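You operate a simulated robot arm through the tools that you are given. There is no shell and no other tool. Be economical: measure what you need, move in short steps, check, and stop when the job is done.

You run a simulated robot arm. Do the job below in one go: nothing can be reset, and whatever is moved stays where it is left.

Task
Put things in order on the top of the short trestle. At the end: the grey bearing block stands where the spare blue cap stood; the clear jar with a teal foot stands where the grey bearing block stood; one of the yellow caps from the top of the short trestle is on the white plate; the spare blue cap stands on top of the pleated filter; whatever was shut is shut again. Leave all else as you found it, and nothing knocked over.

The check looks at the end state, three seconds after you hand in, the way a careful person would. Anything else that was tipped, shoved, dropped, spilled or broken makes it a failure. Lids that push on must go on centred and level and be pressed home; caps that screw on are set level and turned clockwise until they are tight.

Robot
A 7-joint arm with a two-finger parallel gripper, fixed in place. Base frame: the origin is at the foot of the arm, x ahead of it, y to its left, z up; the work surface is at about z = 76. Units: cm, degrees, N and s.
With the tool pointing down near the work surface it reaches from about 30 to 70 cm from the base axis. Its first joint turns from -66.0 to 66.0 degrees. Payload 1.57 kg.
Tool frame: the origin (TCP) lies between the finger pads and is the grasp point; the fingertips stand 3 cm ahead of it; z points along the fingers, y is the line along which they close. The gripper opens to 11 cm. The fingers are 2.4 cm wide and 1.2 cm thick; the gripper's body (4.8 by 11.2 cm) begins 7.8 cm behind the TCP.
Orientation is that of the tool frame in the base frame, as a unit quaternion [w, x, y, z]. With the fingers straight down and closing along the base's y, the tool's x points along the base's -x, its y along +y and its z along -z.

Tools
- The arm moves only by the tool step_arm. Its arguments are lists of equal length, an entry for each row: "xyz": the shift along the tool's x, y, z in cm, a list of three; "turn": the turn, a rotation vector about the tool's x, y, z in degrees, a list of three; "hand": the finger opening in cm, from 0 to 11. In form: {"xyz": [[x, y, z], ...], "turn": [[rx, ry, rz], ...], "hand": [hand, ...]}. A call has 1 to 20 rows; each row shifts and turns the commanded pose from where the row before left it, along the tool's axes as they then stand. Each row takes 0.2 s and may step no farther than 5 cm and 8.6 degrees from the row before; otherwise, or with a gripper value out of range, the whole call is refused. Where a pose cannot be reached the arm comes as near as it can. A force on the tool above 40 N (or 10 N above the force at the start of the call, whichever is more), or a blocked arm, ends the call early, and 0.2 s more pass. Each finger travels about 10.8 cm/s and halts on what it meets, pressing with about 37 N; the grip force reading is that of the motor and also rises with nothing between the fingers. The clock runs only during rows and for 0.2 s after the last one: add rows that do not move to give the fingers time. It gives the time, the measured TCP pose, the force on the tool (base axes), the opening and the grip force at its end, in the units of the frame above (readings bear some noise).
- Cameras (640 x 400 px; columns grow to the right, rows downward): "scene" is fixed at [17.44, -41.1, 139.02]; the picture's right is [0.63, -0.78, 0.00], its down [-0.55, -0.44, -0.71] and it looks along [0.55, 0.44, -0.71] (base axes); focal length 282 px, centre (320, 200). "wrist" rides on the gripper at [-3.6, 0, -8] in the tool frame; the picture's right is [0.00, -1.00, 0.00], its down [0.97, 0.00, -0.24] and it looks along [0.24, 0.00, 0.97] (tool axes); focal length 218 px, centre (320, 200).
- capture(camera): a new picture of that camera. It takes no simulated time.
- probe_pixels(camera, pixels): for up to 12 pixels [column, row] of the newest picture of that camera ("zoom" is the newest enlarged one), the place [x, y, z] in the base frame of the surface seen there, good to about 0.2 cm. It takes no simulated time.
- zoom(camera, box): a new picture of the part [left, top, right, bottom] of that camera's present view, enlarged. It takes no simulated time.
- close_job(): hands the job in; it is judged then, once.

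Keep the steps short. Do not move on a guess: measure, check each grasp and each placing, and mend mistakes. In all there are 80 turns and 54 pictures (those below and enlarged ones count). Leave the gripper open and the arm clear of the work at the hand-in unless told otherwise, and finish with a single line.

The tools are called after ">>>" as a command line: name --argument value ..., lists and objects as JSON in quotes. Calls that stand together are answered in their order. step_arm: Moves the arm, as the interface text tells. Its arguments: {"type":"object","properties":{"xyz":{"type":"array","items":{"type":"array","items":{"type":"number"}}},"turn":{"type":"array","items":{"type":"array","items":{"type":"number"}}},"hand":{"type":"array","items":{"type":"number"}}},"required":["xyz","turn","hand"]} The other tools are called the same way: capture (camera) takes a picture; probe_pixels (camera, pixels) gives the place of the surface under pixels of a picture; zoom (camera, box) takes an enlarged picture of a part of a camera's view; close_job () hands the job in.

At the start:

```text
t: 0.0
ee_pos: [47.21, 3.49, 105.9]
orientation: [0.0, 0.0, 1.0, 0.0]
force: [0.4, 0.1, -0.1]
finger_gap: 10.98
finger_force: 0.1
```

scene: 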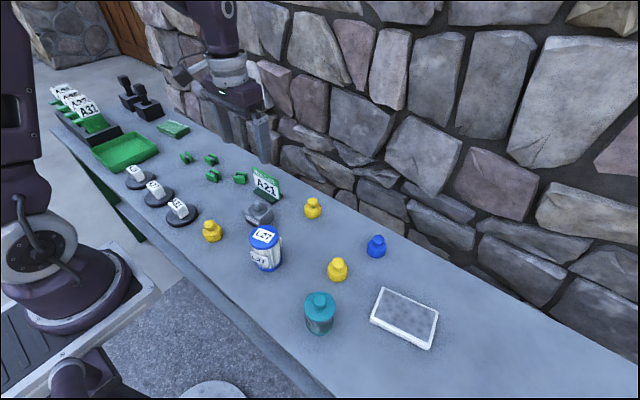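
wrist: 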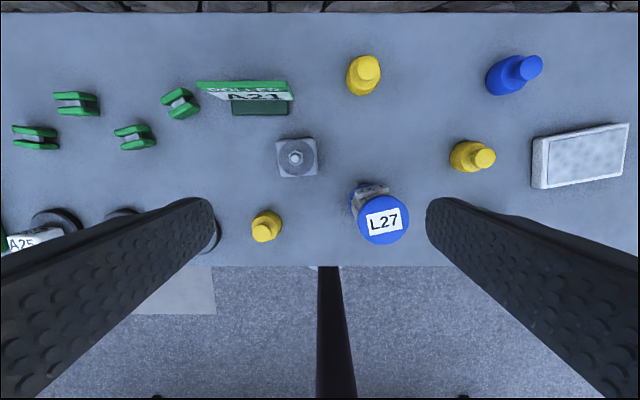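

I'll start by zooming in on the objects to tell them apart.

>>> zoom --camera "scene" --box '[190, 160, 450, 360]'

>>> zoom --camera "scene" --box '[40, 60, 300, 240]'

```text
2.00 times, centred on (320, 260) of scene
```

zoom: 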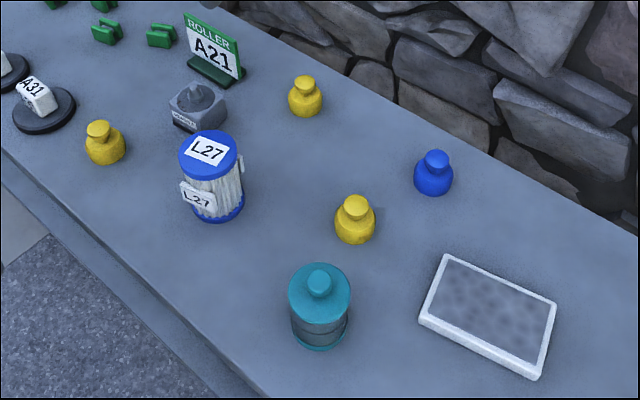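

```text
2.22 times, centred on (170, 150) of scene
```

zoom: 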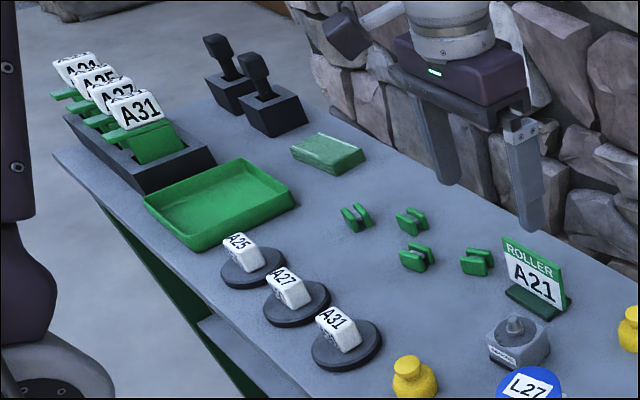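

Now I'll measure places in the scene picture: the bearing block (260,212), filter top (265,236), blue cap (376,246), the teal-footed jar (319,313), the plate corners, and the yellow caps.

>>> zoom --camera "scene" --box '[190, 160, 450, 360]'

>>> probe_pixels --camera "zoom" --pixels '[[198, 90], [172, 100], [195, 113], [225, 100], [208, 150], [436, 156], [433, 185], [319, 280], [319, 305], [319, 345], [355, 205], [355, 240]]'

>>> probe_pixels --camera "zoom" --pixels '[[445, 257], [553, 303], [535, 374], [421, 318], [490, 315], [304, 82], [304, 110], [98, 128], [105, 160], [215, 60], [490, 230], [319, 328]]'

```text
2.00 times, centred on (320, 260) of scene
```

zoom: 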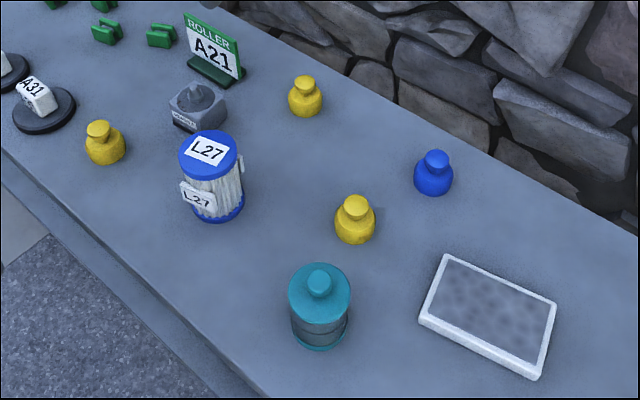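

```text
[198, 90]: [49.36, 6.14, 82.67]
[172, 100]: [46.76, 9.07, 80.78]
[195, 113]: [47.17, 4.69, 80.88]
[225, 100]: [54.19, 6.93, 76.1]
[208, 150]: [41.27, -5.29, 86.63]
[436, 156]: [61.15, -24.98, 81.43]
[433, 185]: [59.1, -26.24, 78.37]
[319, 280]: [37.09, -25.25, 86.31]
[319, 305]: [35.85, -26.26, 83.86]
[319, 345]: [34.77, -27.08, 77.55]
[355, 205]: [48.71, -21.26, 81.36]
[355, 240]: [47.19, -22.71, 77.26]
```

```text
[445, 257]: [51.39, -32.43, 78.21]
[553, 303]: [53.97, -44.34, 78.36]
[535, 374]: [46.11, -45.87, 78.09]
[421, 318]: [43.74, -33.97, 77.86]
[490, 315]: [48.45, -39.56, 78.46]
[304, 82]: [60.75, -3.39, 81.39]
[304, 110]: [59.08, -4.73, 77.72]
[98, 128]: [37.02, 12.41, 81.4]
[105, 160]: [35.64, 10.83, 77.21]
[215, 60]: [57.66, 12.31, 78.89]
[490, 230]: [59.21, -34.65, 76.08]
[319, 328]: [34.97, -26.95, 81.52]
```

The block, filter, caps, jar and plate are all identified. Next I'll probe the opening wrist picture for the filter rim, block corners and cap tops.

>>> probe_pixels --camera "wrist" --pixels '[[280, 142], [313, 140], [317, 173], [280, 176], [296, 158], [360, 220], [407, 219], [384, 197], [384, 241], [531, 66], [368, 68], [484, 158]]'

>>> step_arm --xyz '[[0, -4, 0], [0, -4, 0], [0, -4, 0], [0, -4, 0], [0, -4, 0], [0, -4, 0], [0, -4, 0], [-2, 0, 0], [0, 0, 0], [0, 0, 0]]' --turn '[[0, 0, 0], [0, 0, 0], [0, 0, 0], [0, 0, 0], [0, 0, 0], [0, 0, 0], [0, 0, 0], [0, 0, 0], [0, 0, 0], [0, 0, 0]]' --hand '[11, 11, 11, 11, 11, 11, 11, 11, 11, 11]'

>>> capture --camera "wrist"

```text
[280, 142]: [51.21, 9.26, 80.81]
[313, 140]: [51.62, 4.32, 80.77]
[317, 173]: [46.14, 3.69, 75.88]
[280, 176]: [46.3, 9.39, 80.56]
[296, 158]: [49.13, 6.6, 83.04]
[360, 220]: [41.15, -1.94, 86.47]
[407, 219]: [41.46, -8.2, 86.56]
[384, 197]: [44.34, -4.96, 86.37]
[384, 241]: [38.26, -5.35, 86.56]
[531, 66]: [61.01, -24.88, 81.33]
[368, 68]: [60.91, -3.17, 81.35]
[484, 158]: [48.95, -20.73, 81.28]
```

```text
t: 2.2
ee_pos: [49.12, -24.6, 105.93]
orientation: [0.001, -0.001, 1.0, 0.0]
force: [-1.0, 0.4, 0.3]
finger_gap: 11.01
finger_force: 0.0
```

```text
48 pictures are left
```

wrist: 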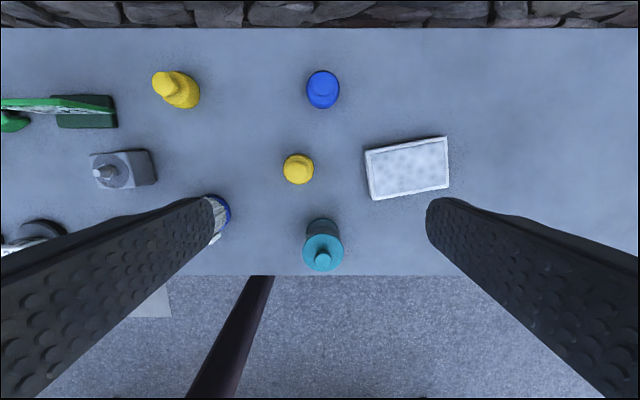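

The filter is centred at about (41.3, -5.1), with its top at 86.5. The block is centred at about (48.9, 6.7). I'll zoom in on the caps, jar and plate for better points.

>>> zoom --camera "wrist" --box '[260, 60, 460, 280]'

```text
1.82 times, centred on (360, 170) of wrist
```

zoom: 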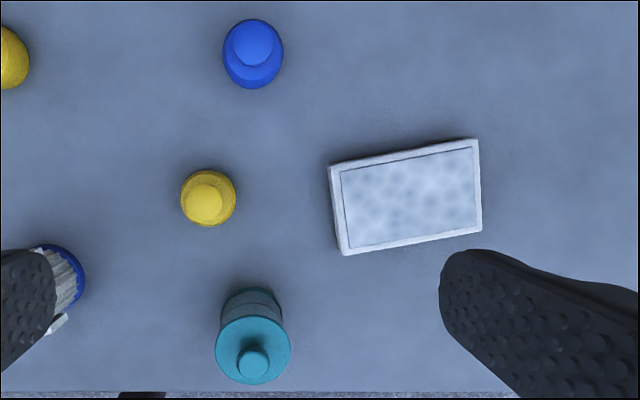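

>>> probe_pixels --camera "zoom" --pixels '[[237, 42], [269, 42], [253, 25], [253, 58], [253, 82], [225, 65], [281, 65], [206, 200], [183, 200], [234, 200], [207, 173], [207, 222]]'

>>> probe_pixels --camera "zoom" --pixels '[[253, 363], [218, 350], [289, 350], [253, 320], [253, 381], [250, 310], [250, 292], [405, 195], [405, 157], [335, 205], [478, 180], [335, 170]]'

```text
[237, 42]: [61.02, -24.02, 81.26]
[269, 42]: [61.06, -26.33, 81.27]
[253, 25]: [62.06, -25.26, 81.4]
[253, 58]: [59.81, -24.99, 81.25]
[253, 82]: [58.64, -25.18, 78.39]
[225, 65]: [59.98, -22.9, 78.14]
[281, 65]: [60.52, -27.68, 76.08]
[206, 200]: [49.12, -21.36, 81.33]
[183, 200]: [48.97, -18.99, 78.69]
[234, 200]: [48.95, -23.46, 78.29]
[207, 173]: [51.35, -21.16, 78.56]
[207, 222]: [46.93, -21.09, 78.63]
```

```text
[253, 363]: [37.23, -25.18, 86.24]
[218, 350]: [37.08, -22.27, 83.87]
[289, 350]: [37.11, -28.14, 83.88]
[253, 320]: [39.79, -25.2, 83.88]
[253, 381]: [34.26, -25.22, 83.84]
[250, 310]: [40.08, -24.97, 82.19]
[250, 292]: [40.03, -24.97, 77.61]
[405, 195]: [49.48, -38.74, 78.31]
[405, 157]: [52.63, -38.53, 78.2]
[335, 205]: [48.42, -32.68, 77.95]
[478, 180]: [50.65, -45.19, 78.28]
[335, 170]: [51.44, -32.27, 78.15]
```

The blue cap is centred at (60.9, -25.2), body Ø≈4.8, top at 81.3. The jar is at (37.1, -25.2) with its knob top at 86.2. The plate is about (49.4, -38.7) with its top at 78.3. I'll go above the blue cap with the hand at 8 cm and then come down to TCP z≈79.5.

>>> step_arm --xyz '[[-4, -0.6, 2], [-4, 0, 2], [-3.8, 0, 2], [0, 0, 4], [0, 0, 4], [0, 0, 3], [0, 0, 2], [0, 0, 0], [0, 0, 0]]' --turn '[[0, 0, 0], [0, 0, 0], [0, 0, 0], [0, 0, 0], [0, 0, 0], [0, 0, 0], [0, 0, 0], [0, 0, 0], [0, 0, 0]]' --hand '[8, 8, 8, 8, 8, 8, 8, 8, 8]'

>>> capture --camera "wrist"

```text
t: 4.2
ee_pos: [60.89, -25.17, 86.84]
orientation: [0.0, 0.0, 1.0, -0.001]
force: [0.0, -0.7, 0.0]
finger_gap: 8.01
finger_force: 0.2
```

```text
46 pictures are left
```

wrist: 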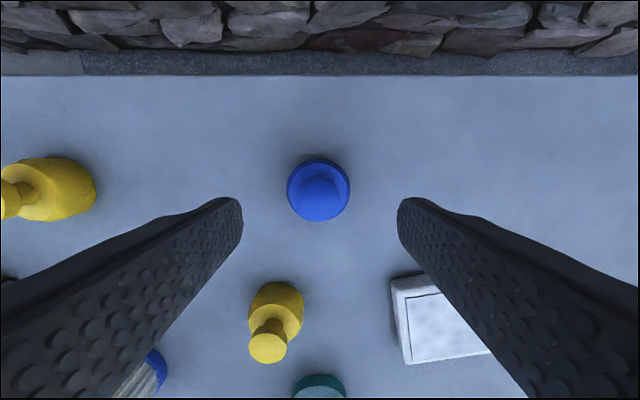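

The cap is centred between the fingers (column 318). I'll descend 7.4 cm and then close.

>>> step_arm --xyz '[[0, 0, 3], [0, 0, 3], [0, 0, 1.4], [0, 0, 0], [0, 0, 0], [0, 0, 0], [0, 0, 0]]' --turn '[[0, 0, 0], [0, 0, 0], [0, 0, 0], [0, 0, 0], [0, 0, 0], [0, 0, 0], [0, 0, 0]]' --hand '[8, 8, 8, 8, 3.5, 3.5, 3.5]'

```text
t: 5.8
ee_pos: [60.8, -25.22, 79.36]
orientation: [0.0, 0.001, 1.0, 0.0]
force: [-0.7, -0.4, 0.4]
finger_gap: 4.8
finger_force: 36.9
```

Held at 4.8 cm. I'll lift, then carry it over the filter and stop at TCP z≈94.

>>> step_arm --xyz '[[0, 0, -2], [0, 0, -4], [0, 0, -5], [0, 0, -5], [3.5, 3.5, 0], [3.5, 3.5, 0], [3.5, 3.5, 0], [3.5, 3.5, 0], [3.5, 3.5, 0], [2, 2.6, 0], [0, 0, 0], [0, 0, 0]]' --turn '[[0, 0, 0], [0, 0, 0], [0, 0, 0], [0, 0, 0], [0, 0, 0], [0, 0, 0], [0, 0, 0], [0, 0, 0], [0, 0, 0], [0, 0, 0], [0, 0, 0], [0, 0, 0]]' --hand '[3.5, 3.5, 3.5, 3.5, 3.5, 3.5, 3.5, 3.5, 3.5, 3.5, 3.5, 3.5]'

>>> capture --camera "wrist"

>>> zoom --camera "scene" --box '[190, 150, 350, 270]'

```text
t: 8.4
ee_pos: [41.5, -5.12, 95.49]
orientation: [0.001, 0.0, 1.0, 0.0]
force: [0.2, 0.4, -0.2]
finger_gap: 4.77
finger_force: 37.1
```

```text
45 pictures are left
```

wrist: 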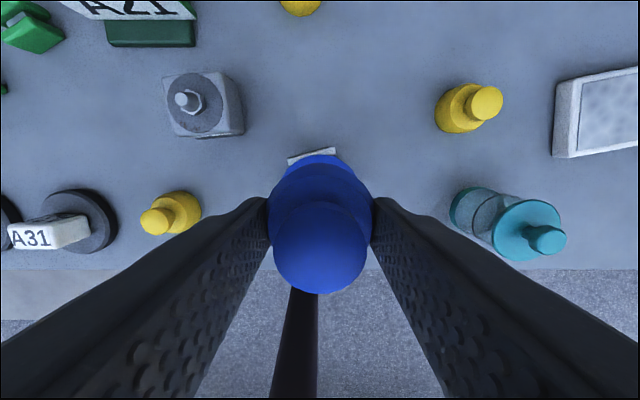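

```text
3.33 times, centred on (270, 210) of scene
```

zoom: 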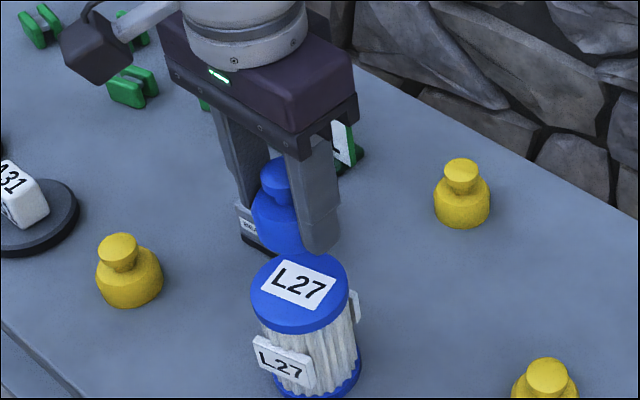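

The cap is straight above the filter. I'll lower it about 5.4 cm until it touches.

>>> step_arm --xyz '[[0.2, 0, 2.5], [0, 0, 2], [0, 0, 0.6], [0, 0, 0.3], [0, 0, 0], [0, 0, 0]]' --turn '[[0, 0, 0], [0, 0, 0], [0, 0, 0], [0, 0, 0], [0, 0, 0], [0, 0, 0]]' --hand '[3.5, 3.5, 3.5, 3.5, 3.5, 3.5]'

```text
t: 9.8
ee_pos: [41.28, -5.0, 90.08]
orientation: [0.0, 0.0, 1.0, -0.001]
force: [0.2, 0.5, -0.6]
finger_gap: 4.77
finger_force: 37.3
```

No contact yet at 90.08. I'll creep down in 0.1 cm steps.

>>> step_arm --xyz '[[0, 0, 0.1], [0, 0, 0.1], [0, 0, 0]]' --turn '[[0, 0, 0], [0, 0, 0], [0, 0, 0]]' --hand '[3.5, 3.5, 3.5]'

>>> zoom --camera "scene" --box '[220, 190, 320, 270]'

```text
t: 10.6
ee_pos: [41.33, -5.1, 89.85]
orientation: [0.001, 0.0, 1.0, 0.0]
force: [0.6, -0.1, 2.9]
finger_gap: 4.77
finger_force: 37.4
```

```text
5.00 times, centred on (270, 230) of scene
```

zoom: 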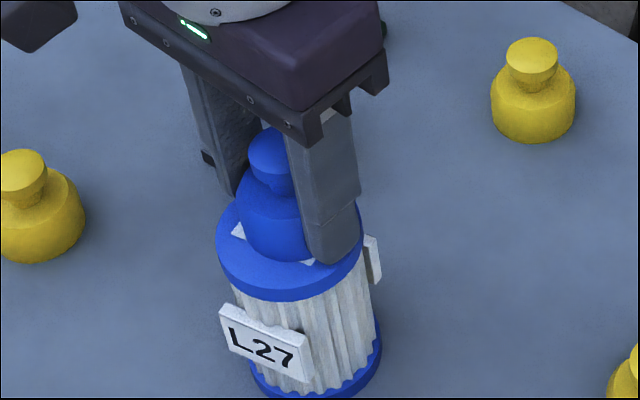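

There is contact (2.9 N) and the cap is centred. I'll open and rise, then move above the bearing block (48.9, 6.7).

>>> step_arm --xyz '[[0, 0, 0], [0, 0, 0], [0, 0, 0], [0, 0, -3], [0, 0, -5], [0, 0, -4], [-3.8, 4, 0], [-3.8, 4, 0], [0, 3.8, 0], [0, 0, 0], [0, 0, 0]]' --turn '[[0, 0, 0], [0, 0, 0], [0, 0, 0], [0, 0, 0], [0, 0, 0], [0, 0, 0], [0, 0, 0], [0, 0, 0], [0, 0, 0], [0, 0, 0], [0, 0, 0]]' --hand '[5.5, 7, 8, 8, 8, 8, 8, 8, 8, 8, 8]'

>>> capture --camera "wrist"

>>> zoom --camera "scene" --box '[190, 150, 350, 270]'

```text
refused: row 7 steps farther than a row can; nothing moved
```

```text
42 pictures are left
```

wrist: 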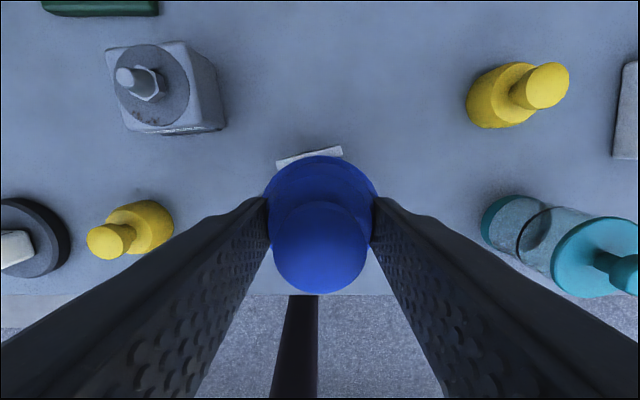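

```text
3.33 times, centred on (270, 210) of scene
```

zoom: 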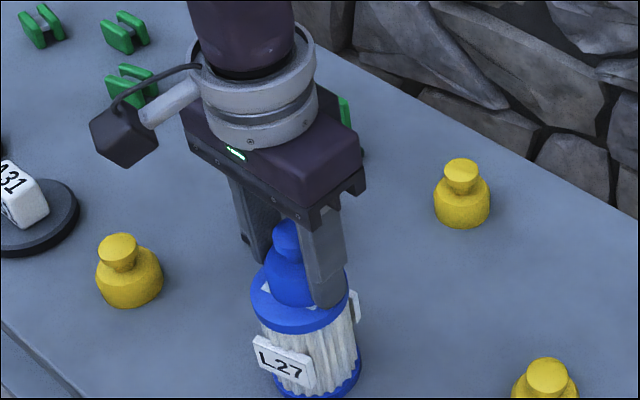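

One row was too long, so the call was refused. I'll repeat it with shorter rows.

>>> step_arm --xyz '[[0, 0, 0], [0, 0, 0], [0, 0, 0], [0, 0, -3], [0, 0, -4.5], [0, 0, -4.5], [-2.5, 4, 0], [-2.5, 4, 0], [-2.5, 3.8, 0], [0, 0, 0], [0, 0, 0]]' --turn '[[0, 0, 0], [0, 0, 0], [0, 0, 0], [0, 0, 0], [0, 0, 0], [0, 0, 0], [0, 0, 0], [0, 0, 0], [0, 0, 0], [0, 0, 0], [0, 0, 0]]' --hand '[5.5, 7, 8, 8, 8, 8, 8, 8, 8, 8, 8]'

>>> capture --camera "wrist"

>>> zoom --camera "scene" --box '[190, 150, 350, 270]'

```text
t: 13.0
ee_pos: [48.71, 6.74, 101.94]
orientation: [0.0, 0.0, 1.0, -0.001]
force: [0.4, -0.8, -0.2]
finger_gap: 7.99
finger_force: 0.0
```

```text
40 pictures are left
```

wrist: 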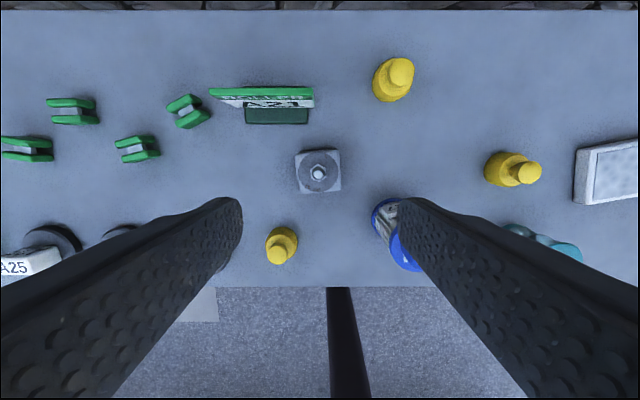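

```text
3.33 times, centred on (270, 210) of scene
```

zoom: 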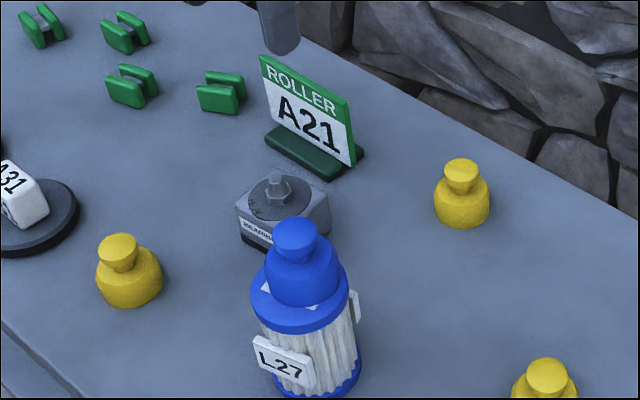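

The blue cap stands on the filter. I'll zoom on the bearing block to get its exact yaw and centre.

>>> zoom --camera "wrist" --box '[270, 130, 370, 210]'

>>> probe_pixels --camera "wrist" --pixels '[[297, 154], [337, 152], [338, 189], [299, 191], [318, 173], [262, 116], [262, 98]]'

```text
5.00 times, centred on (320, 170) of wrist
```

zoom: 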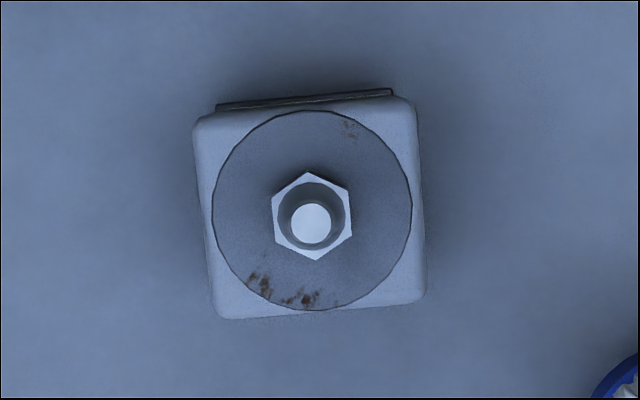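

```text
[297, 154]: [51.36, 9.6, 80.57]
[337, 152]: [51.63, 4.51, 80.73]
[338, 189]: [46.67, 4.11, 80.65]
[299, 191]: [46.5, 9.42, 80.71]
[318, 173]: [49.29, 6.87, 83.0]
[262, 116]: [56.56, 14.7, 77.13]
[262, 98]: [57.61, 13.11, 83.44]
```

The block is yawed about +5.3° and centred at (49.05, 6.9). I'll align the tool, descend to z≈79.5 and close.

>>> step_arm --xyz '[[-0.34, 0.17, 0], [0, 0, 0], [0, 0, 4.5], [0, 0, 4.5], [0, 0, 4.5], [0, 0, 4], [0, 0, 3], [0, 0, 1.9], [0, 0, 0], [0, 0, 0], [0, 0, 0], [0, 0, 0]]' --turn '[[0, 0, 0], [0, 0, -5.3], [0, 0, 0], [0, 0, 0], [0, 0, 0], [0, 0, 0], [0, 0, 0], [0, 0, 0], [0, 0, 0], [0, 0, 0], [0, 0, 0], [0, 0, 0]]' --hand '[8, 8, 8, 8, 8, 8, 8, 8, 8, 4, 4, 4]'

>>> capture --camera "wrist"

```text
t: 15.6
ee_pos: [49.01, 6.93, 79.49]
orientation: [0.0, -0.047, 0.999, 0.0]
force: [0.0, 1.1, 0.7]
finger_gap: 6.01
finger_force: 37.4
```

```text
37 pictures are left
```

wrist: 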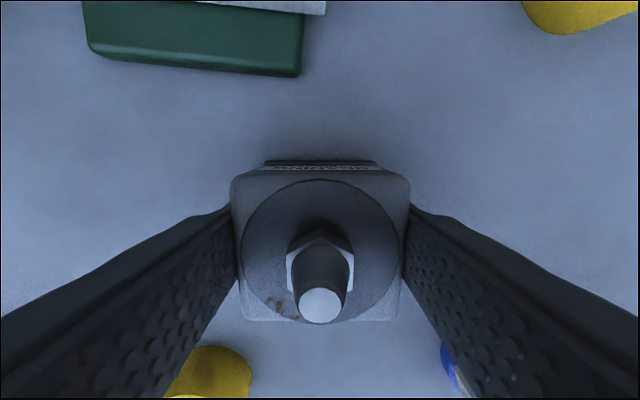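

Held at 6.0 cm. I'll lift 11 cm and carry it to (60.9, -25.2) with the same yaw.

>>> step_arm --xyz '[[0, 0, -1], [0, 0, -3], [0, 0, -4], [0, 0, -4], [-1.1, -4.13, 0], [-1.1, -4.13, 0], [-1.1, -4.13, 0], [-1.1, -4.13, 0], [-1.1, -4.13, 0], [-1.1, -4.13, 0], [-1.1, -4.13, 0], [-1.1, -4.13, 0], [0, 0, 0], [0, 0, 0]]' --turn '[[0, 0, 0], [0, 0, 0], [0, 0, 0], [0, 0, 0], [0, 0, 0], [0, 0, 0], [0, 0, 0], [0, 0, 0], [0, 0, 0], [0, 0, 0], [0, 0, 0], [0, 0, 0], [0, 0, 0], [0, 0, 0]]' --hand '[4, 4, 4, 4, 4, 4, 4, 4, 4, 4, 4, 4, 4, 4]'

>>> capture --camera "scene"

```text
t: 18.6
ee_pos: [61.06, -25.13, 91.33]
orientation: [0.0, -0.046, 0.999, 0.0]
force: [0.2, -1.7, -4.7]
finger_gap: 5.98
finger_force: 36.6
```

```text
36 pictures are left
```

scene: 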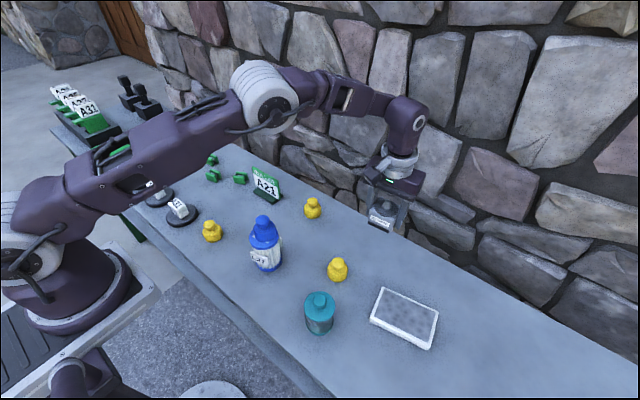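

The block is held level. I'll lower it to z≈79.6.

>>> step_arm --xyz '[[0.15, 0, 4], [0, 0, 4], [0, 0, 2.5], [0, 0, 1], [0, 0, 0.2], [0, 0, 0.1], [0, 0, 0]]' --turn '[[0, 0, 0], [0, 0, 0], [0, 0, 0], [0, 0, 0], [0, 0, 0], [0, 0, 0], [0, 0, 0]]' --hand '[4, 4, 4, 4, 4, 4, 4]'

```text
t: 20.2
ee_pos: [60.77, -25.17, 79.53]
orientation: [0.0, -0.047, 0.999, 0.0]
force: [0.0, 0.1, -5.5]
finger_gap: 5.96
finger_force: 36.9
```

The reading is still the block's own weight (-5.5 N), so it isn't touching yet. I'll creep down.

>>> step_arm --xyz '[[-0.1, 0, 0.08], [0, 0, 0.08], [0, 0, 0.05], [0, 0, 0]]' --turn '[[0, 0, 0], [0, 0, 0], [0, 0, 0], [0, 0, 0]]' --hand '[4, 4, 4, 4]'

```text
t: 21.2
ee_pos: [60.77, -25.0, 79.52]
orientation: [0.0, -0.046, 0.999, 0.0]
force: [-3.2, 1.1, 6.8]
finger_gap: 5.99
finger_force: 37.0
```

It's down (contact force is up). I'll open and rise, square the tool up again, and go above the jar at (37.1, -25.2).

>>> step_arm --xyz '[[0, 0, 0], [0, 0, 0], [0, 0, 0], [0, 0, -3], [0, 0, -5], [0, 0, -5], [0, 0, -4], [0, 0, 0], [4.5, 0, 0], [4.5, 0, 0], [4.5, 0, 0], [4.5, 0, 0], [4.5, 0, 0], [1.2, 0, 0], [0, 0, 0], [0, 0, 0]]' --turn '[[0, 0, 0], [0, 0, 0], [0, 0, 0], [0, 0, 0], [0, 0, 0], [0, 0, 0], [0, 0, 0], [0, 0, 5.3], [0, 0, 0], [0, 0, 0], [0, 0, 0], [0, 0, 0], [0, 0, 0], [0, 0, 0], [0, 0, 0], [0, 0, 0]]' --hand '[7, 8.5, 9, 9, 9, 9, 9, 9, 9, 9, 9, 9, 9, 9, 9, 9]'

>>> capture --camera "wrist"

>>> capture --camera "scene"

```text
t: 24.6
ee_pos: [37.2, -25.21, 96.42]
orientation: [0.001, -0.001, 1.0, 0.0]
force: [-0.8, -0.1, -0.8]
finger_gap: 8.99
finger_force: 0.1
```

```text
35 pictures are left
```

wrist: 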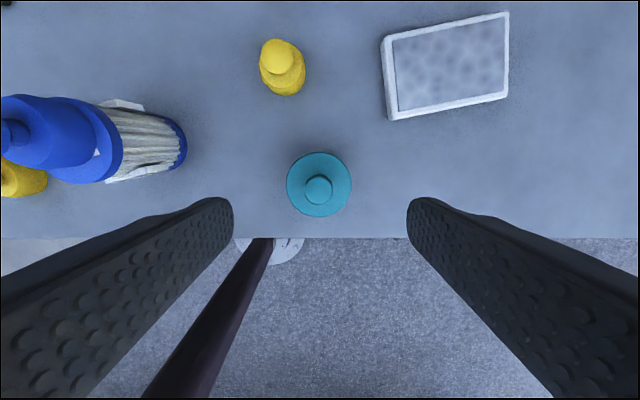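

```text
34 pictures are left
```

scene: 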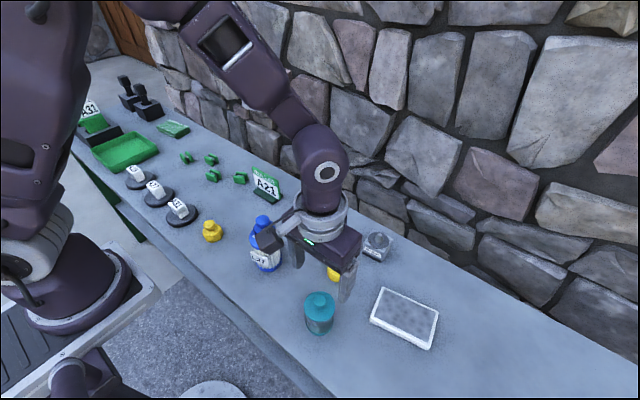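

I'll zoom in on the jar from the side to see which part a grip would bear on.

>>> zoom --camera "scene" --box '[280, 275, 360, 345]'

>>> probe_pixels --camera "zoom" --pixels '[[185, 180], [187, 215], [190, 270], [428, 180], [428, 215], [424, 270], [424, 310], [190, 310], [310, 250], [310, 330]]'

```text
5.71 times, centred on (320, 310) of scene
```

zoom: 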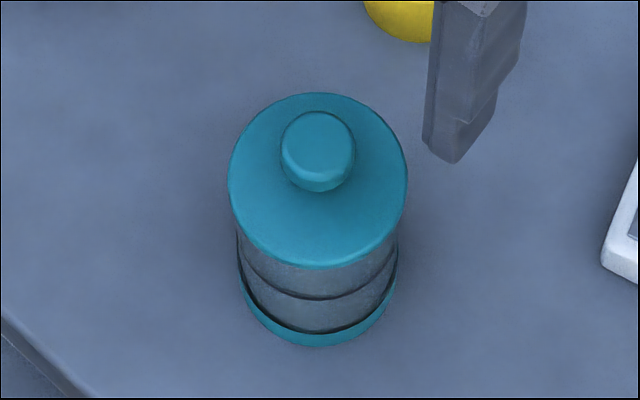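

```text
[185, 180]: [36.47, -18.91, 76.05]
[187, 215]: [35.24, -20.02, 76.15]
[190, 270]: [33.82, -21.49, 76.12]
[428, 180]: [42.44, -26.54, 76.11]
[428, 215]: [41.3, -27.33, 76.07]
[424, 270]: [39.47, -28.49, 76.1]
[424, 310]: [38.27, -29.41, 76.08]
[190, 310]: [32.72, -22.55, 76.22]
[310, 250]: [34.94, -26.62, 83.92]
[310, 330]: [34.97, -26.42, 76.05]
```

The body looks slightly narrower (about 5.6) than the lid (6.0). I'll grip low at TCP z≈79.4, and the opening will show what is held.

>>> step_arm --xyz '[[0.1, 0, 4], [0, 0, 4.5], [0, 0, 4], [0, 0, 3], [0, 0, 1.5], [0, 0, 0], [0, 0, 0], [0, 0, 0], [0, 0, 0]]' --turn '[[0, 0, 0], [0, 0, 0], [0, 0, 0], [0, 0, 0], [0, 0, 0], [0, 0, 0], [0, 0, 0], [0, 0, 0], [0, 0, 0]]' --hand '[9, 9, 9, 9, 9, 9, 4.8, 4.8, 4.8]'

>>> zoom --camera "scene" --box '[270, 245, 370, 345]'

```text
t: 26.6
ee_pos: [37.01, -25.15, 79.31]
orientation: [0.0, 0.0, 1.0, 0.0]
force: [0.1, 0.2, 0.4]
finger_gap: 6.09
finger_force: 36.7
```

```text
4.00 times, centred on (320, 295) of scene
```

zoom: 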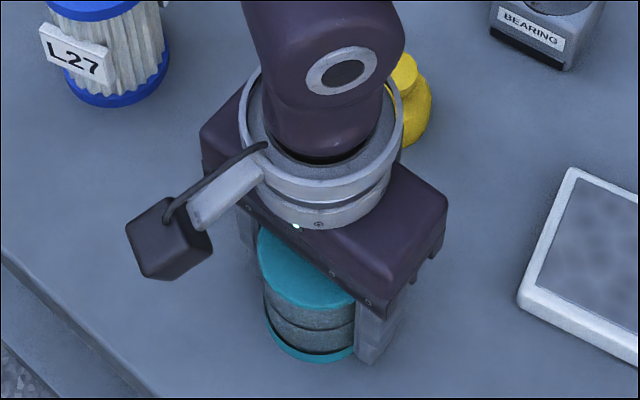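

The opening is 6.09, so it is gripping the lid, the foot, or both. I'll test with a 0.4 cm lift and look at the jar's foot and lid joint.

>>> step_arm --xyz '[[0, 0, -0.2], [0, 0, -0.2], [0, 0, 0]]' --turn '[[0, 0, 0], [0, 0, 0], [0, 0, 0]]' --hand '[4.8, 4.8, 4.8]'

>>> zoom --camera "scene" --box '[270, 245, 370, 345]'

```text
t: 27.4
ee_pos: [37.04, -25.1, 79.85]
orientation: [0.0, 0.0, 1.0, 0.0]
force: [0.3, -0.2, -1.1]
finger_gap: 6.1
finger_force: 37.7
```

```text
4.00 times, centred on (320, 295) of scene
```

zoom: 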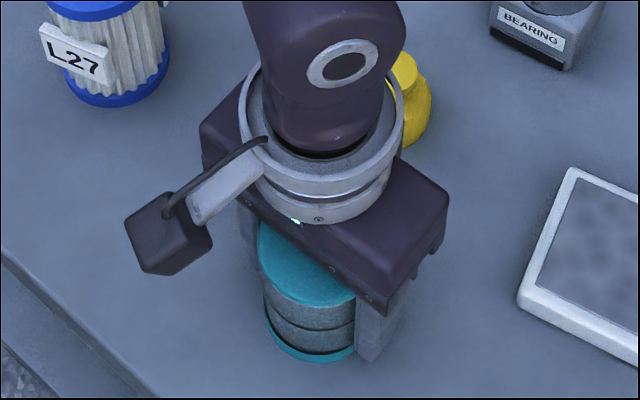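

That's too small to judge. I'll lift another 0.8 cm and zoom in closer.

>>> step_arm --xyz '[[0, 0, -0.4], [0, 0, -0.4], [0, 0, 0]]' --turn '[[0, 0, 0], [0, 0, 0], [0, 0, 0]]' --hand '[4.8, 4.8, 4.8]'

>>> zoom --camera "scene" --box '[270, 245, 370, 345]'

```text
t: 28.2
ee_pos: [37.0, -25.21, 80.7]
orientation: [0.0, 0.0, 1.0, -0.001]
force: [0.0, 0.6, 0.0]
finger_gap: 6.11
finger_force: 36.9
```

```text
4.00 times, centred on (320, 295) of scene
```

zoom: 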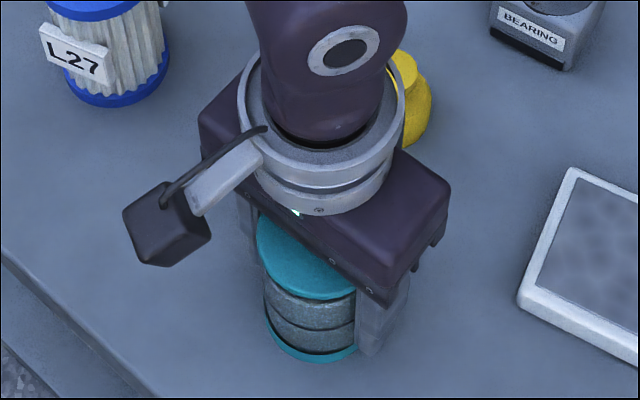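

The lid's front edge rose (row 307→298) while the foot stayed put (row 361). So the fingers hold only the push-on lid, which is wider than the body. I'll set the lid back down, let go, and take it by its knob instead. Then I can move the open jar by its body and put the lid back on.

>>> step_arm --xyz '[[0, 0, 0.5], [0, 0, 0.5], [0, 0, 0.3], [0, 0, 0.1], [0, 0, 0]]' --turn '[[0, 0, 0], [0, 0, 0], [0, 0, 0], [0, 0, 0], [0, 0, 0]]' --hand '[4.8, 4.8, 4.8, 4.8, 4.8]'

```text
t: 29.3
ee_pos: [36.96, -24.97, 79.41]
orientation: [0.0, 0.0, 1.0, 0.0]
force: [-1.8, 4.7, 12.3]
finger_gap: 6.09
finger_force: 37.3
stopped in row 5: the force on the tool passed its limit (the readings are from after the stop); the commanded pose is now the measured one
```

The lid is seated (12 N up). I'll open, rise straight up, and look.

>>> step_arm --xyz '[[0, 0, 0], [0, 0, 0], [0, 0, 0], [0, 0, -4], [0, 0, -4], [0, 0, -4], [0, 0, -2], [0, 0, 0]]' --turn '[[0, 0, 0], [0, 0, 0], [0, 0, 0], [0, 0, 0], [0, 0, 0], [0, 0, 0], [0, 0, 0], [0, 0, 0]]' --hand '[7, 8, 9, 9, 9, 9, 9, 9]'

>>> zoom --camera "scene" --box '[280, 275, 360, 345]'

>>> capture --camera "wrist"

```text
t: 31.1
ee_pos: [36.99, -25.11, 93.49]
orientation: [0.0, -0.001, 1.0, 0.0]
force: [-0.4, -0.1, 0.1]
finger_gap: 8.99
finger_force: 0.1
```

```text
5.71 times, centred on (320, 310) of scene
```

zoom: 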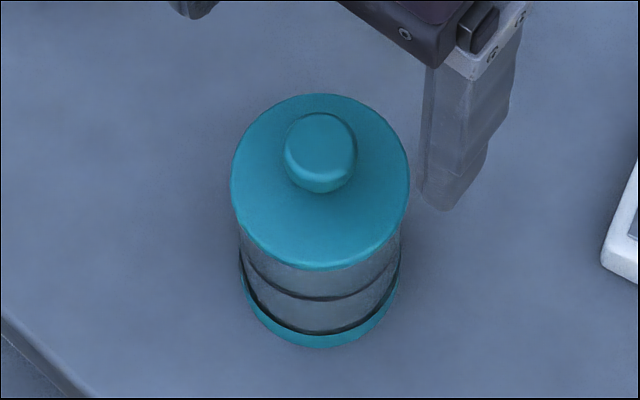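

```text
28 pictures are left
```

wrist: 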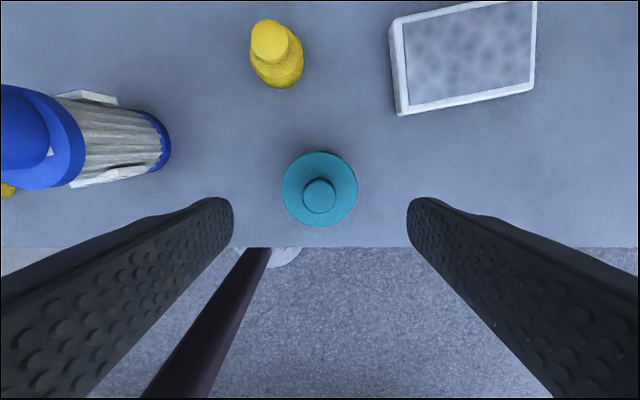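

The lid is back on. I'll probe the knob and rim for the present centre and heights.

>>> probe_pixels --camera "wrist" --pixels '[[320, 196], [305, 195], [334, 195], [320, 180], [320, 211], [286, 190], [354, 190], [320, 157], [320, 222]]'

```text
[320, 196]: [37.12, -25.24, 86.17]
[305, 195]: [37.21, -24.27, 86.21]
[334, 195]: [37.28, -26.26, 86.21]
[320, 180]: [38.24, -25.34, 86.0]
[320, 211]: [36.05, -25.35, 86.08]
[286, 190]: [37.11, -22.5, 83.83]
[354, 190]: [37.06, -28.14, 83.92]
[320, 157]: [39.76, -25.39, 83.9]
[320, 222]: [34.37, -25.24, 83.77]
```

The knob is centred at (37.15, -25.28), Ø≈2.4. I'll come down to TCP 87.3 with the hand at 5 cm and then close on the knob.

>>> step_arm --xyz '[[-0.15, -0.15, 0], [0, 0, 0], [0, 0, 3], [0, 0, 2], [0, 0, 1.2], [0, 0, 0], [0, 0, 0], [0, 0, 0], [0, 0, 0]]' --turn '[[0, 0, 0], [0, 0, 0], [0, 0, 0], [0, 0, 0], [0, 0, 0], [0, 0, 0], [0, 0, 0], [0, 0, 0], [0, 0, 0]]' --hand '[5, 5, 5, 5, 5, 5, 1, 1, 1]'

```text
t: 33.1
ee_pos: [37.23, -25.39, 87.09]
orientation: [0.0, 0.0, 1.0, -0.001]
force: [0.1, -1.0, -0.7]
finger_gap: 2.32
finger_force: 35.6
```

Knob held (2.32 cm). I'll lift the lid off and look.

>>> step_arm --xyz '[[0, 0, -0.5], [0, 0, -0.5], [0, 0, -2], [0, 0, -5], [0, 0, 0], [0, 0, 0]]' --turn '[[0, 0, 0], [0, 0, 0], [0, 0, 0], [0, 0, 0], [0, 0, 0], [0, 0, 0]]' --hand '[1, 1, 1, 1, 1, 1]'

>>> zoom --camera "scene" --box '[260, 225, 380, 345]'

```text
t: 34.5
ee_pos: [37.22, -25.39, 95.12]
orientation: [0.0, 0.0, 1.0, -0.001]
force: [0.2, -0.3, -0.9]
finger_gap: 2.33
finger_force: 35.8
```

```text
3.33 times, centred on (320, 285) of scene
```

zoom: 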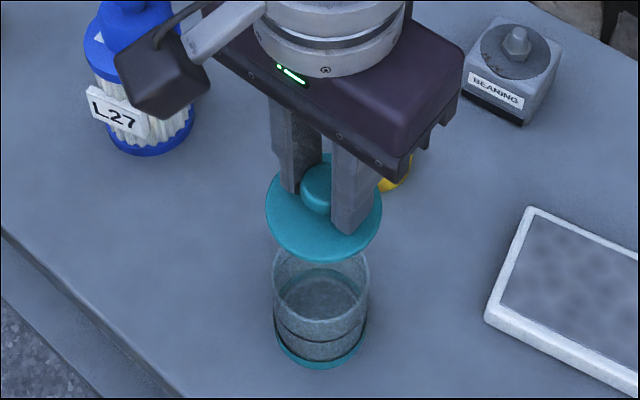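

The lid is off cleanly and the jar stands open. I'll carry the lid to free table at about (52, -12).

>>> step_arm --xyz '[[-3.7, 3.3, 0], [-3.7, 3.3, 0], [-3.7, 3.3, 0], [-3.7, 3.4, 0], [0, 0, 4], [0, 0, 4], [0, 0, 3], [0, 0, 1.5], [0, 0, 0.5], [0, 0, 0]]' --turn '[[0, 0, 0], [0, 0, 0], [0, 0, 0], [0, 0, 0], [0, 0, 0], [0, 0, 0], [0, 0, 0], [0, 0, 0], [0, 0, 0], [0, 0, 0]]' --hand '[1, 1, 1, 1, 1, 1, 1, 1, 1, 1]'

>>> zoom --camera "scene" --box '[260, 165, 380, 285]'

```text
refused: row 4 steps farther than a row can; nothing moved
```

```text
3.33 times, centred on (320, 225) of scene
```

zoom: 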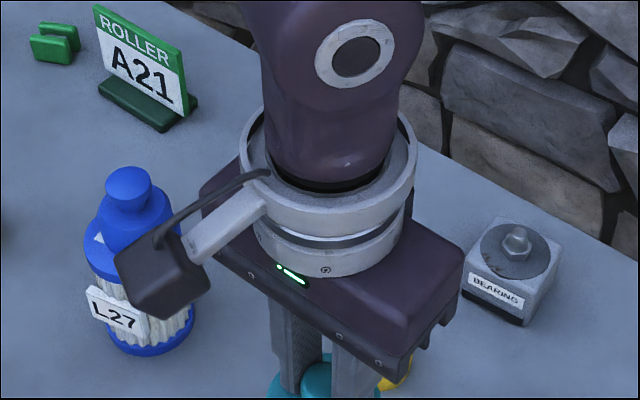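

One row was 0.04 cm too long. I'll repeat it slightly shorter.

>>> step_arm --xyz '[[-3.6, 3.3, 0], [-3.6, 3.3, 0], [-3.6, 3.3, 0], [-3.6, 3.3, 0], [0, 0, 4], [0, 0, 4], [0, 0, 3], [0, 0, 1.5], [0, 0, 0.5], [0, 0, 0]]' --turn '[[0, 0, 0], [0, 0, 0], [0, 0, 0], [0, 0, 0], [0, 0, 0], [0, 0, 0], [0, 0, 0], [0, 0, 0], [0, 0, 0], [0, 0, 0]]' --hand '[1, 1, 1, 1, 1, 1, 1, 1, 1, 1]'

>>> zoom --camera "scene" --box '[260, 165, 380, 285]'

```text
t: 36.7
ee_pos: [51.55, -12.07, 82.02]
orientation: [0.0, 0.001, 1.0, 0.0]
force: [0.5, 0.0, 0.3]
finger_gap: 2.3
finger_force: 35.4
```

```text
3.33 times, centred on (320, 225) of scene
```

zoom: 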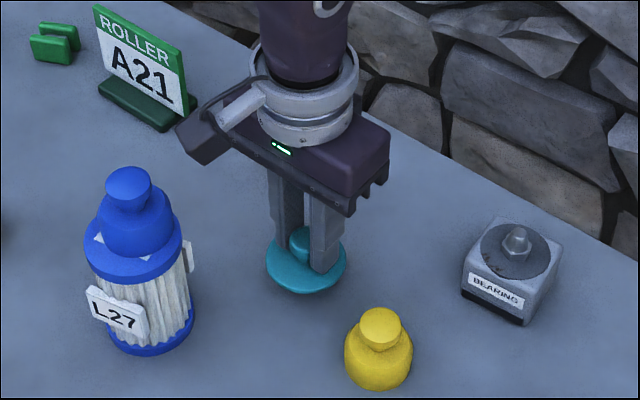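

The lid is still above the table. I'll creep down in small steps until contact.

>>> step_arm --xyz '[[0, 0, 0.3], [0, 0, 0.3], [0, 0, 0.3], [0, 0, 0.2], [0, 0, 0]]' --turn '[[0, 0, 0], [0, 0, 0], [0, 0, 0], [0, 0, 0], [0, 0, 0]]' --hand '[1, 1, 1, 1, 1]'

```text
t: 37.9
ee_pos: [51.67, -12.22, 81.02]
orientation: [0.0, 0.0, 1.0, -0.001]
force: [-0.1, -0.7, 0.5]
finger_gap: 2.32
finger_force: 35.9
```

>>> step_arm --xyz '[[0, 0, 0.2], [0, 0, 0.2], [0, 0, 0.15], [0, 0, 0]]' --turn '[[0, 0, 0], [0, 0, 0], [0, 0, 0], [0, 0, 0]]' --hand '[1, 1, 1, 1]'

```text
t: 38.9
ee_pos: [51.66, -12.09, 80.49]
orientation: [0.0, -0.001, 1.0, 0.0]
force: [-0.8, 0.3, 0.2]
finger_gap: 2.34
finger_force: 35.8
```

No contact yet at 80.49. Continuing.

>>> step_arm --xyz '[[0, 0, 0.15], [0, 0, 0.15], [0, 0, 0.1], [0, 0, 0]]' --turn '[[0, 0, 0], [0, 0, 0], [0, 0, 0], [0, 0, 0]]' --hand '[1, 1, 1, 1]'

>>> zoom --camera "scene" --box '[280, 205, 350, 265]'

```text
t: 39.9
ee_pos: [51.59, -12.12, 80.09]
orientation: [-0.001, 0.001, 1.0, -0.002]
force: [-0.5, -0.6, -0.1]
finger_gap: 2.33
finger_force: 35.6
```

```text
6.67 times, centred on (315, 235) of scene
```

zoom: 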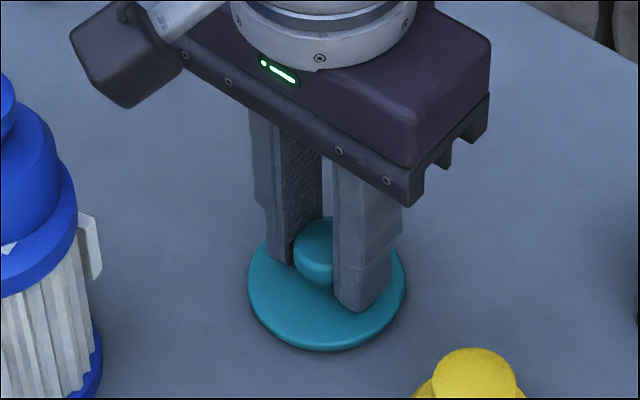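

Very close now. A few more 0.1 cm steps.

>>> step_arm --xyz '[[0, 0, 0.1], [0, 0, 0.1], [0, 0, 0]]' --turn '[[0, 0, 0], [0, 0, 0], [0, 0, 0]]' --hand '[1, 1, 1]'

```text
t: 40.7
ee_pos: [51.55, -12.16, 79.83]
orientation: [0.0, 0.0, 1.0, -0.002]
force: [-0.2, -0.9, 0.0]
finger_gap: 2.3
finger_force: 35.3
```

>>> step_arm --xyz '[[0, 0, 0.1], [0, 0, 0.1], [0, 0, 0]]' --turn '[[0, 0, 0], [0, 0, 0], [0, 0, 0]]' --hand '[1, 1, 1]'

```text
t: 41.5
ee_pos: [51.61, -12.1, 79.84]
orientation: [0.001, 0.0, 1.0, -0.001]
force: [-3.9, 1.0, 31.9]
finger_gap: 2.34
finger_force: 35.4
```

The lid is on the table (32 N). I'll ease off slightly, open, rise, and go above the jar.

>>> step_arm --xyz '[[0, 0, -0.15], [0, 0, 0], [0, 0, 0], [0, 0, -3], [0, 0, -5], [0, 0, -5], [3.6, -3.3, 0], [3.6, -3.3, 0], [3.6, -3.3, 0], [3.6, -3.3, 0], [0, 0, 0], [0, 0, 0]]' --turn '[[0, 0, 0], [0, 0, 0], [0, 0, 0], [0, 0, 0], [0, 0, 0], [0, 0, 0], [0, 0, 0], [0, 0, 0], [0, 0, 0], [0, 0, 0], [0, 0, 0], [0, 0, 0]]' --hand '[1, 4, 5, 5, 5, 8, 9, 9, 9, 9, 9, 9]'

>>> capture --camera "wrist"

>>> capture --camera "scene"

```text
t: 44.1
ee_pos: [37.11, -25.16, 92.76]
orientation: [-0.001, 0.0, 1.0, -0.001]
force: [0.2, -0.5, -1.5]
finger_gap: 8.99
finger_force: 0.1
```

```text
23 pictures are left
```

wrist: 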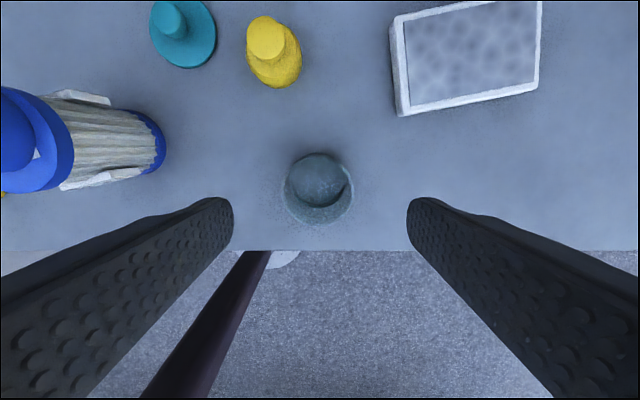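

```text
22 pictures are left
```

scene: 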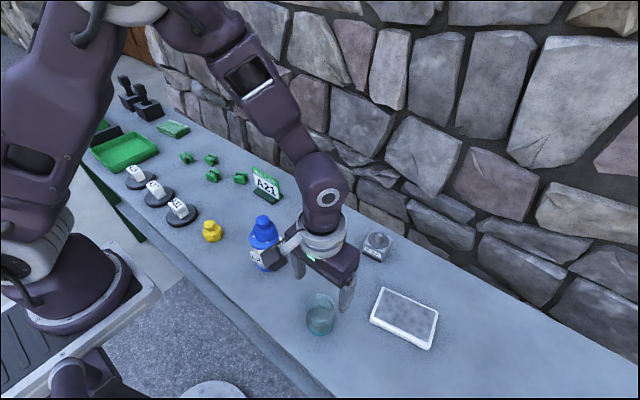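

The jar is open, perhaps with liquid inside, so I'll move it gently. I'll probe its rim.

>>> probe_pixels --camera "wrist" --pixels '[[285, 190], [353, 190], [319, 223], [318, 154], [318, 170], [345, 190], [318, 205], [287, 185], [351, 183]]'

>>> zoom --camera "wrist" --box '[270, 140, 370, 240]'

```text
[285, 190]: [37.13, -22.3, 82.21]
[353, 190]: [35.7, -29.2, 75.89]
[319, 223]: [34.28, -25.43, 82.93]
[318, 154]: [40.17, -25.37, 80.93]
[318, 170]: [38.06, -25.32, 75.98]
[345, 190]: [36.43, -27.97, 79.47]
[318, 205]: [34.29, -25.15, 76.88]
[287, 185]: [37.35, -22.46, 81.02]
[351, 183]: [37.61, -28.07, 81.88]
```

```text
4.00 times, centred on (320, 190) of wrist
```

zoom: 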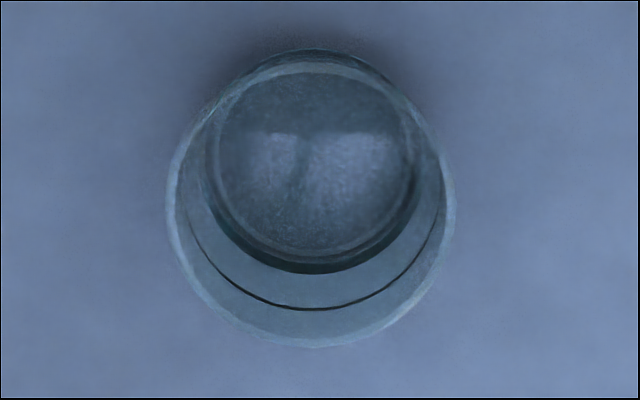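

The jar is centred at about (37.15, -25.3), Ø≈5.8. I'll descend to TCP z≈79.4 and close.

>>> step_arm --xyz '[[0, -0.1, 4], [0, 0, 4], [0, 0, 3], [0, 0, 1.5], [0, 0, 0.8], [0, 0, 0], [0, 0, 0], [0, 0, 0], [0, 0, 0]]' --turn '[[0, 0, 0], [0, 0, 0], [0, 0, 0], [0, 0, 0], [0, 0, 0], [0, 0, 0], [0, 0, 0], [0, 0, 0], [0, 0, 0]]' --hand '[9, 9, 9, 9, 9, 9, 5, 5, 5]'

```text
t: 46.1
ee_pos: [37.17, -25.3, 79.55]
orientation: [0.001, 0.0, 1.0, -0.001]
force: [-0.4, -0.6, 1.0]
finger_gap: 5.9
finger_force: 37.4
```

Held by the body at 5.9 cm. I'll lift gently and then swing out along +x, away from the filter.

>>> step_arm --xyz '[[0, 0, -0.5], [0, 0, -1], [0, 0, -2], [0, 0, -2], [0, 0, -2], [0, 0, -2], [0, 0, -1], [0, 0, -0.5], [-0.5, 0, 0], [-1, 0.5, 0], [-1.5, 1, 0], [-2, 1.5, 0], [-2, 2, 0], [-2, 2, 0], [-2, 2, 0], [-1.5, 1.5, 0], [-1, 1, 0], [-0.5, 0.5, 0], [0, 0, 0]]' --turn '[[0, 0, 0], [0, 0, 0], [0, 0, 0], [0, 0, 0], [0, 0, 0], [0, 0, 0], [0, 0, 0], [0, 0, 0], [0, 0, 0], [0, 0, 0], [0, 0, 0], [0, 0, 0], [0, 0, 0], [0, 0, 0], [0, 0, 0], [0, 0, 0], [0, 0, 0], [0, 0, 0], [0, 0, 0]]' --hand '[5, 5, 5, 5, 5, 5, 5, 5, 5, 5, 5, 5, 5, 5, 5, 5, 5, 5, 5]'

>>> capture --camera "scene"

```text
t: 50.1
ee_pos: [51.25, -13.45, 90.5]
orientation: [0.0, 0.0, 1.0, -0.001]
force: [-0.8, -0.5, -1.8]
finger_gap: 5.88
finger_force: 37.1
```

```text
20 pictures are left
```

scene: 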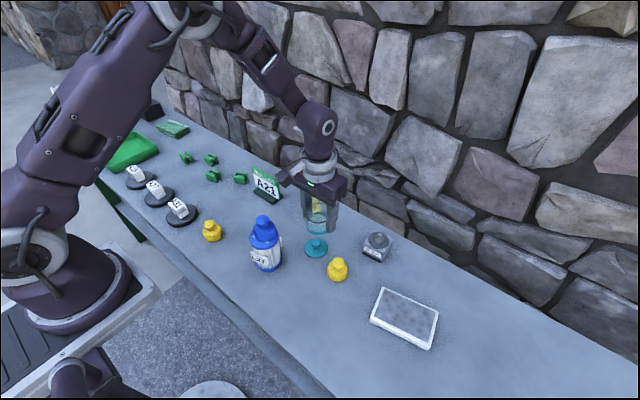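

The jar is held upright. Next I'll move it to above (49.05, 6.9).

>>> step_arm --xyz '[[0, 0.5, 0], [0, 1, 0], [0, 2, 0], [0, 2.5, 0], [0, 2.5, 0], [0, 2.5, 0], [0.2, 2.5, 0], [0.5, 2.5, 0], [0.5, 2, 0], [0.5, 1.3, 0], [0.3, 0.7, 0], [0.2, 0.35, 0], [0, 0, 0], [0, 0, 2], [0, 0, 2], [0, 0, 2], [0, 0, 2], [0, 0, 1], [0, 0, 0]]' --turn '[[0, 0, 0], [0, 0, 0], [0, 0, 0], [0, 0, 0], [0, 0, 0], [0, 0, 0], [0, 0, 0], [0, 0, 0], [0, 0, 0], [0, 0, 0], [0, 0, 0], [0, 0, 0], [0, 0, 0], [0, 0, 0], [0, 0, 0], [0, 0, 0], [0, 0, 0], [0, 0, 0], [0, 0, 0]]' --hand '[5, 5, 5, 5, 5, 5, 5, 5, 5, 5, 5, 5, 5, 5, 5, 5, 5, 5, 5]'

>>> zoom --camera "scene" --box '[200, 140, 340, 280]'

```text
t: 54.1
ee_pos: [48.98, 6.89, 81.54]
orientation: [0.0, -0.001, 1.0, -0.001]
force: [0.8, 0.7, -1.8]
finger_gap: 5.89
finger_force: 37.4
```

```text
2.86 times, centred on (270, 210) of scene
```

zoom: 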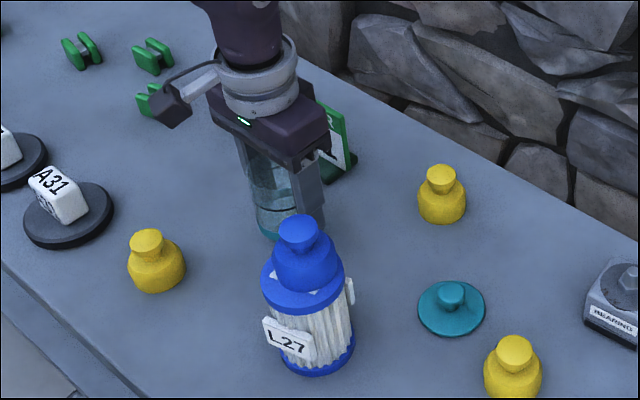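

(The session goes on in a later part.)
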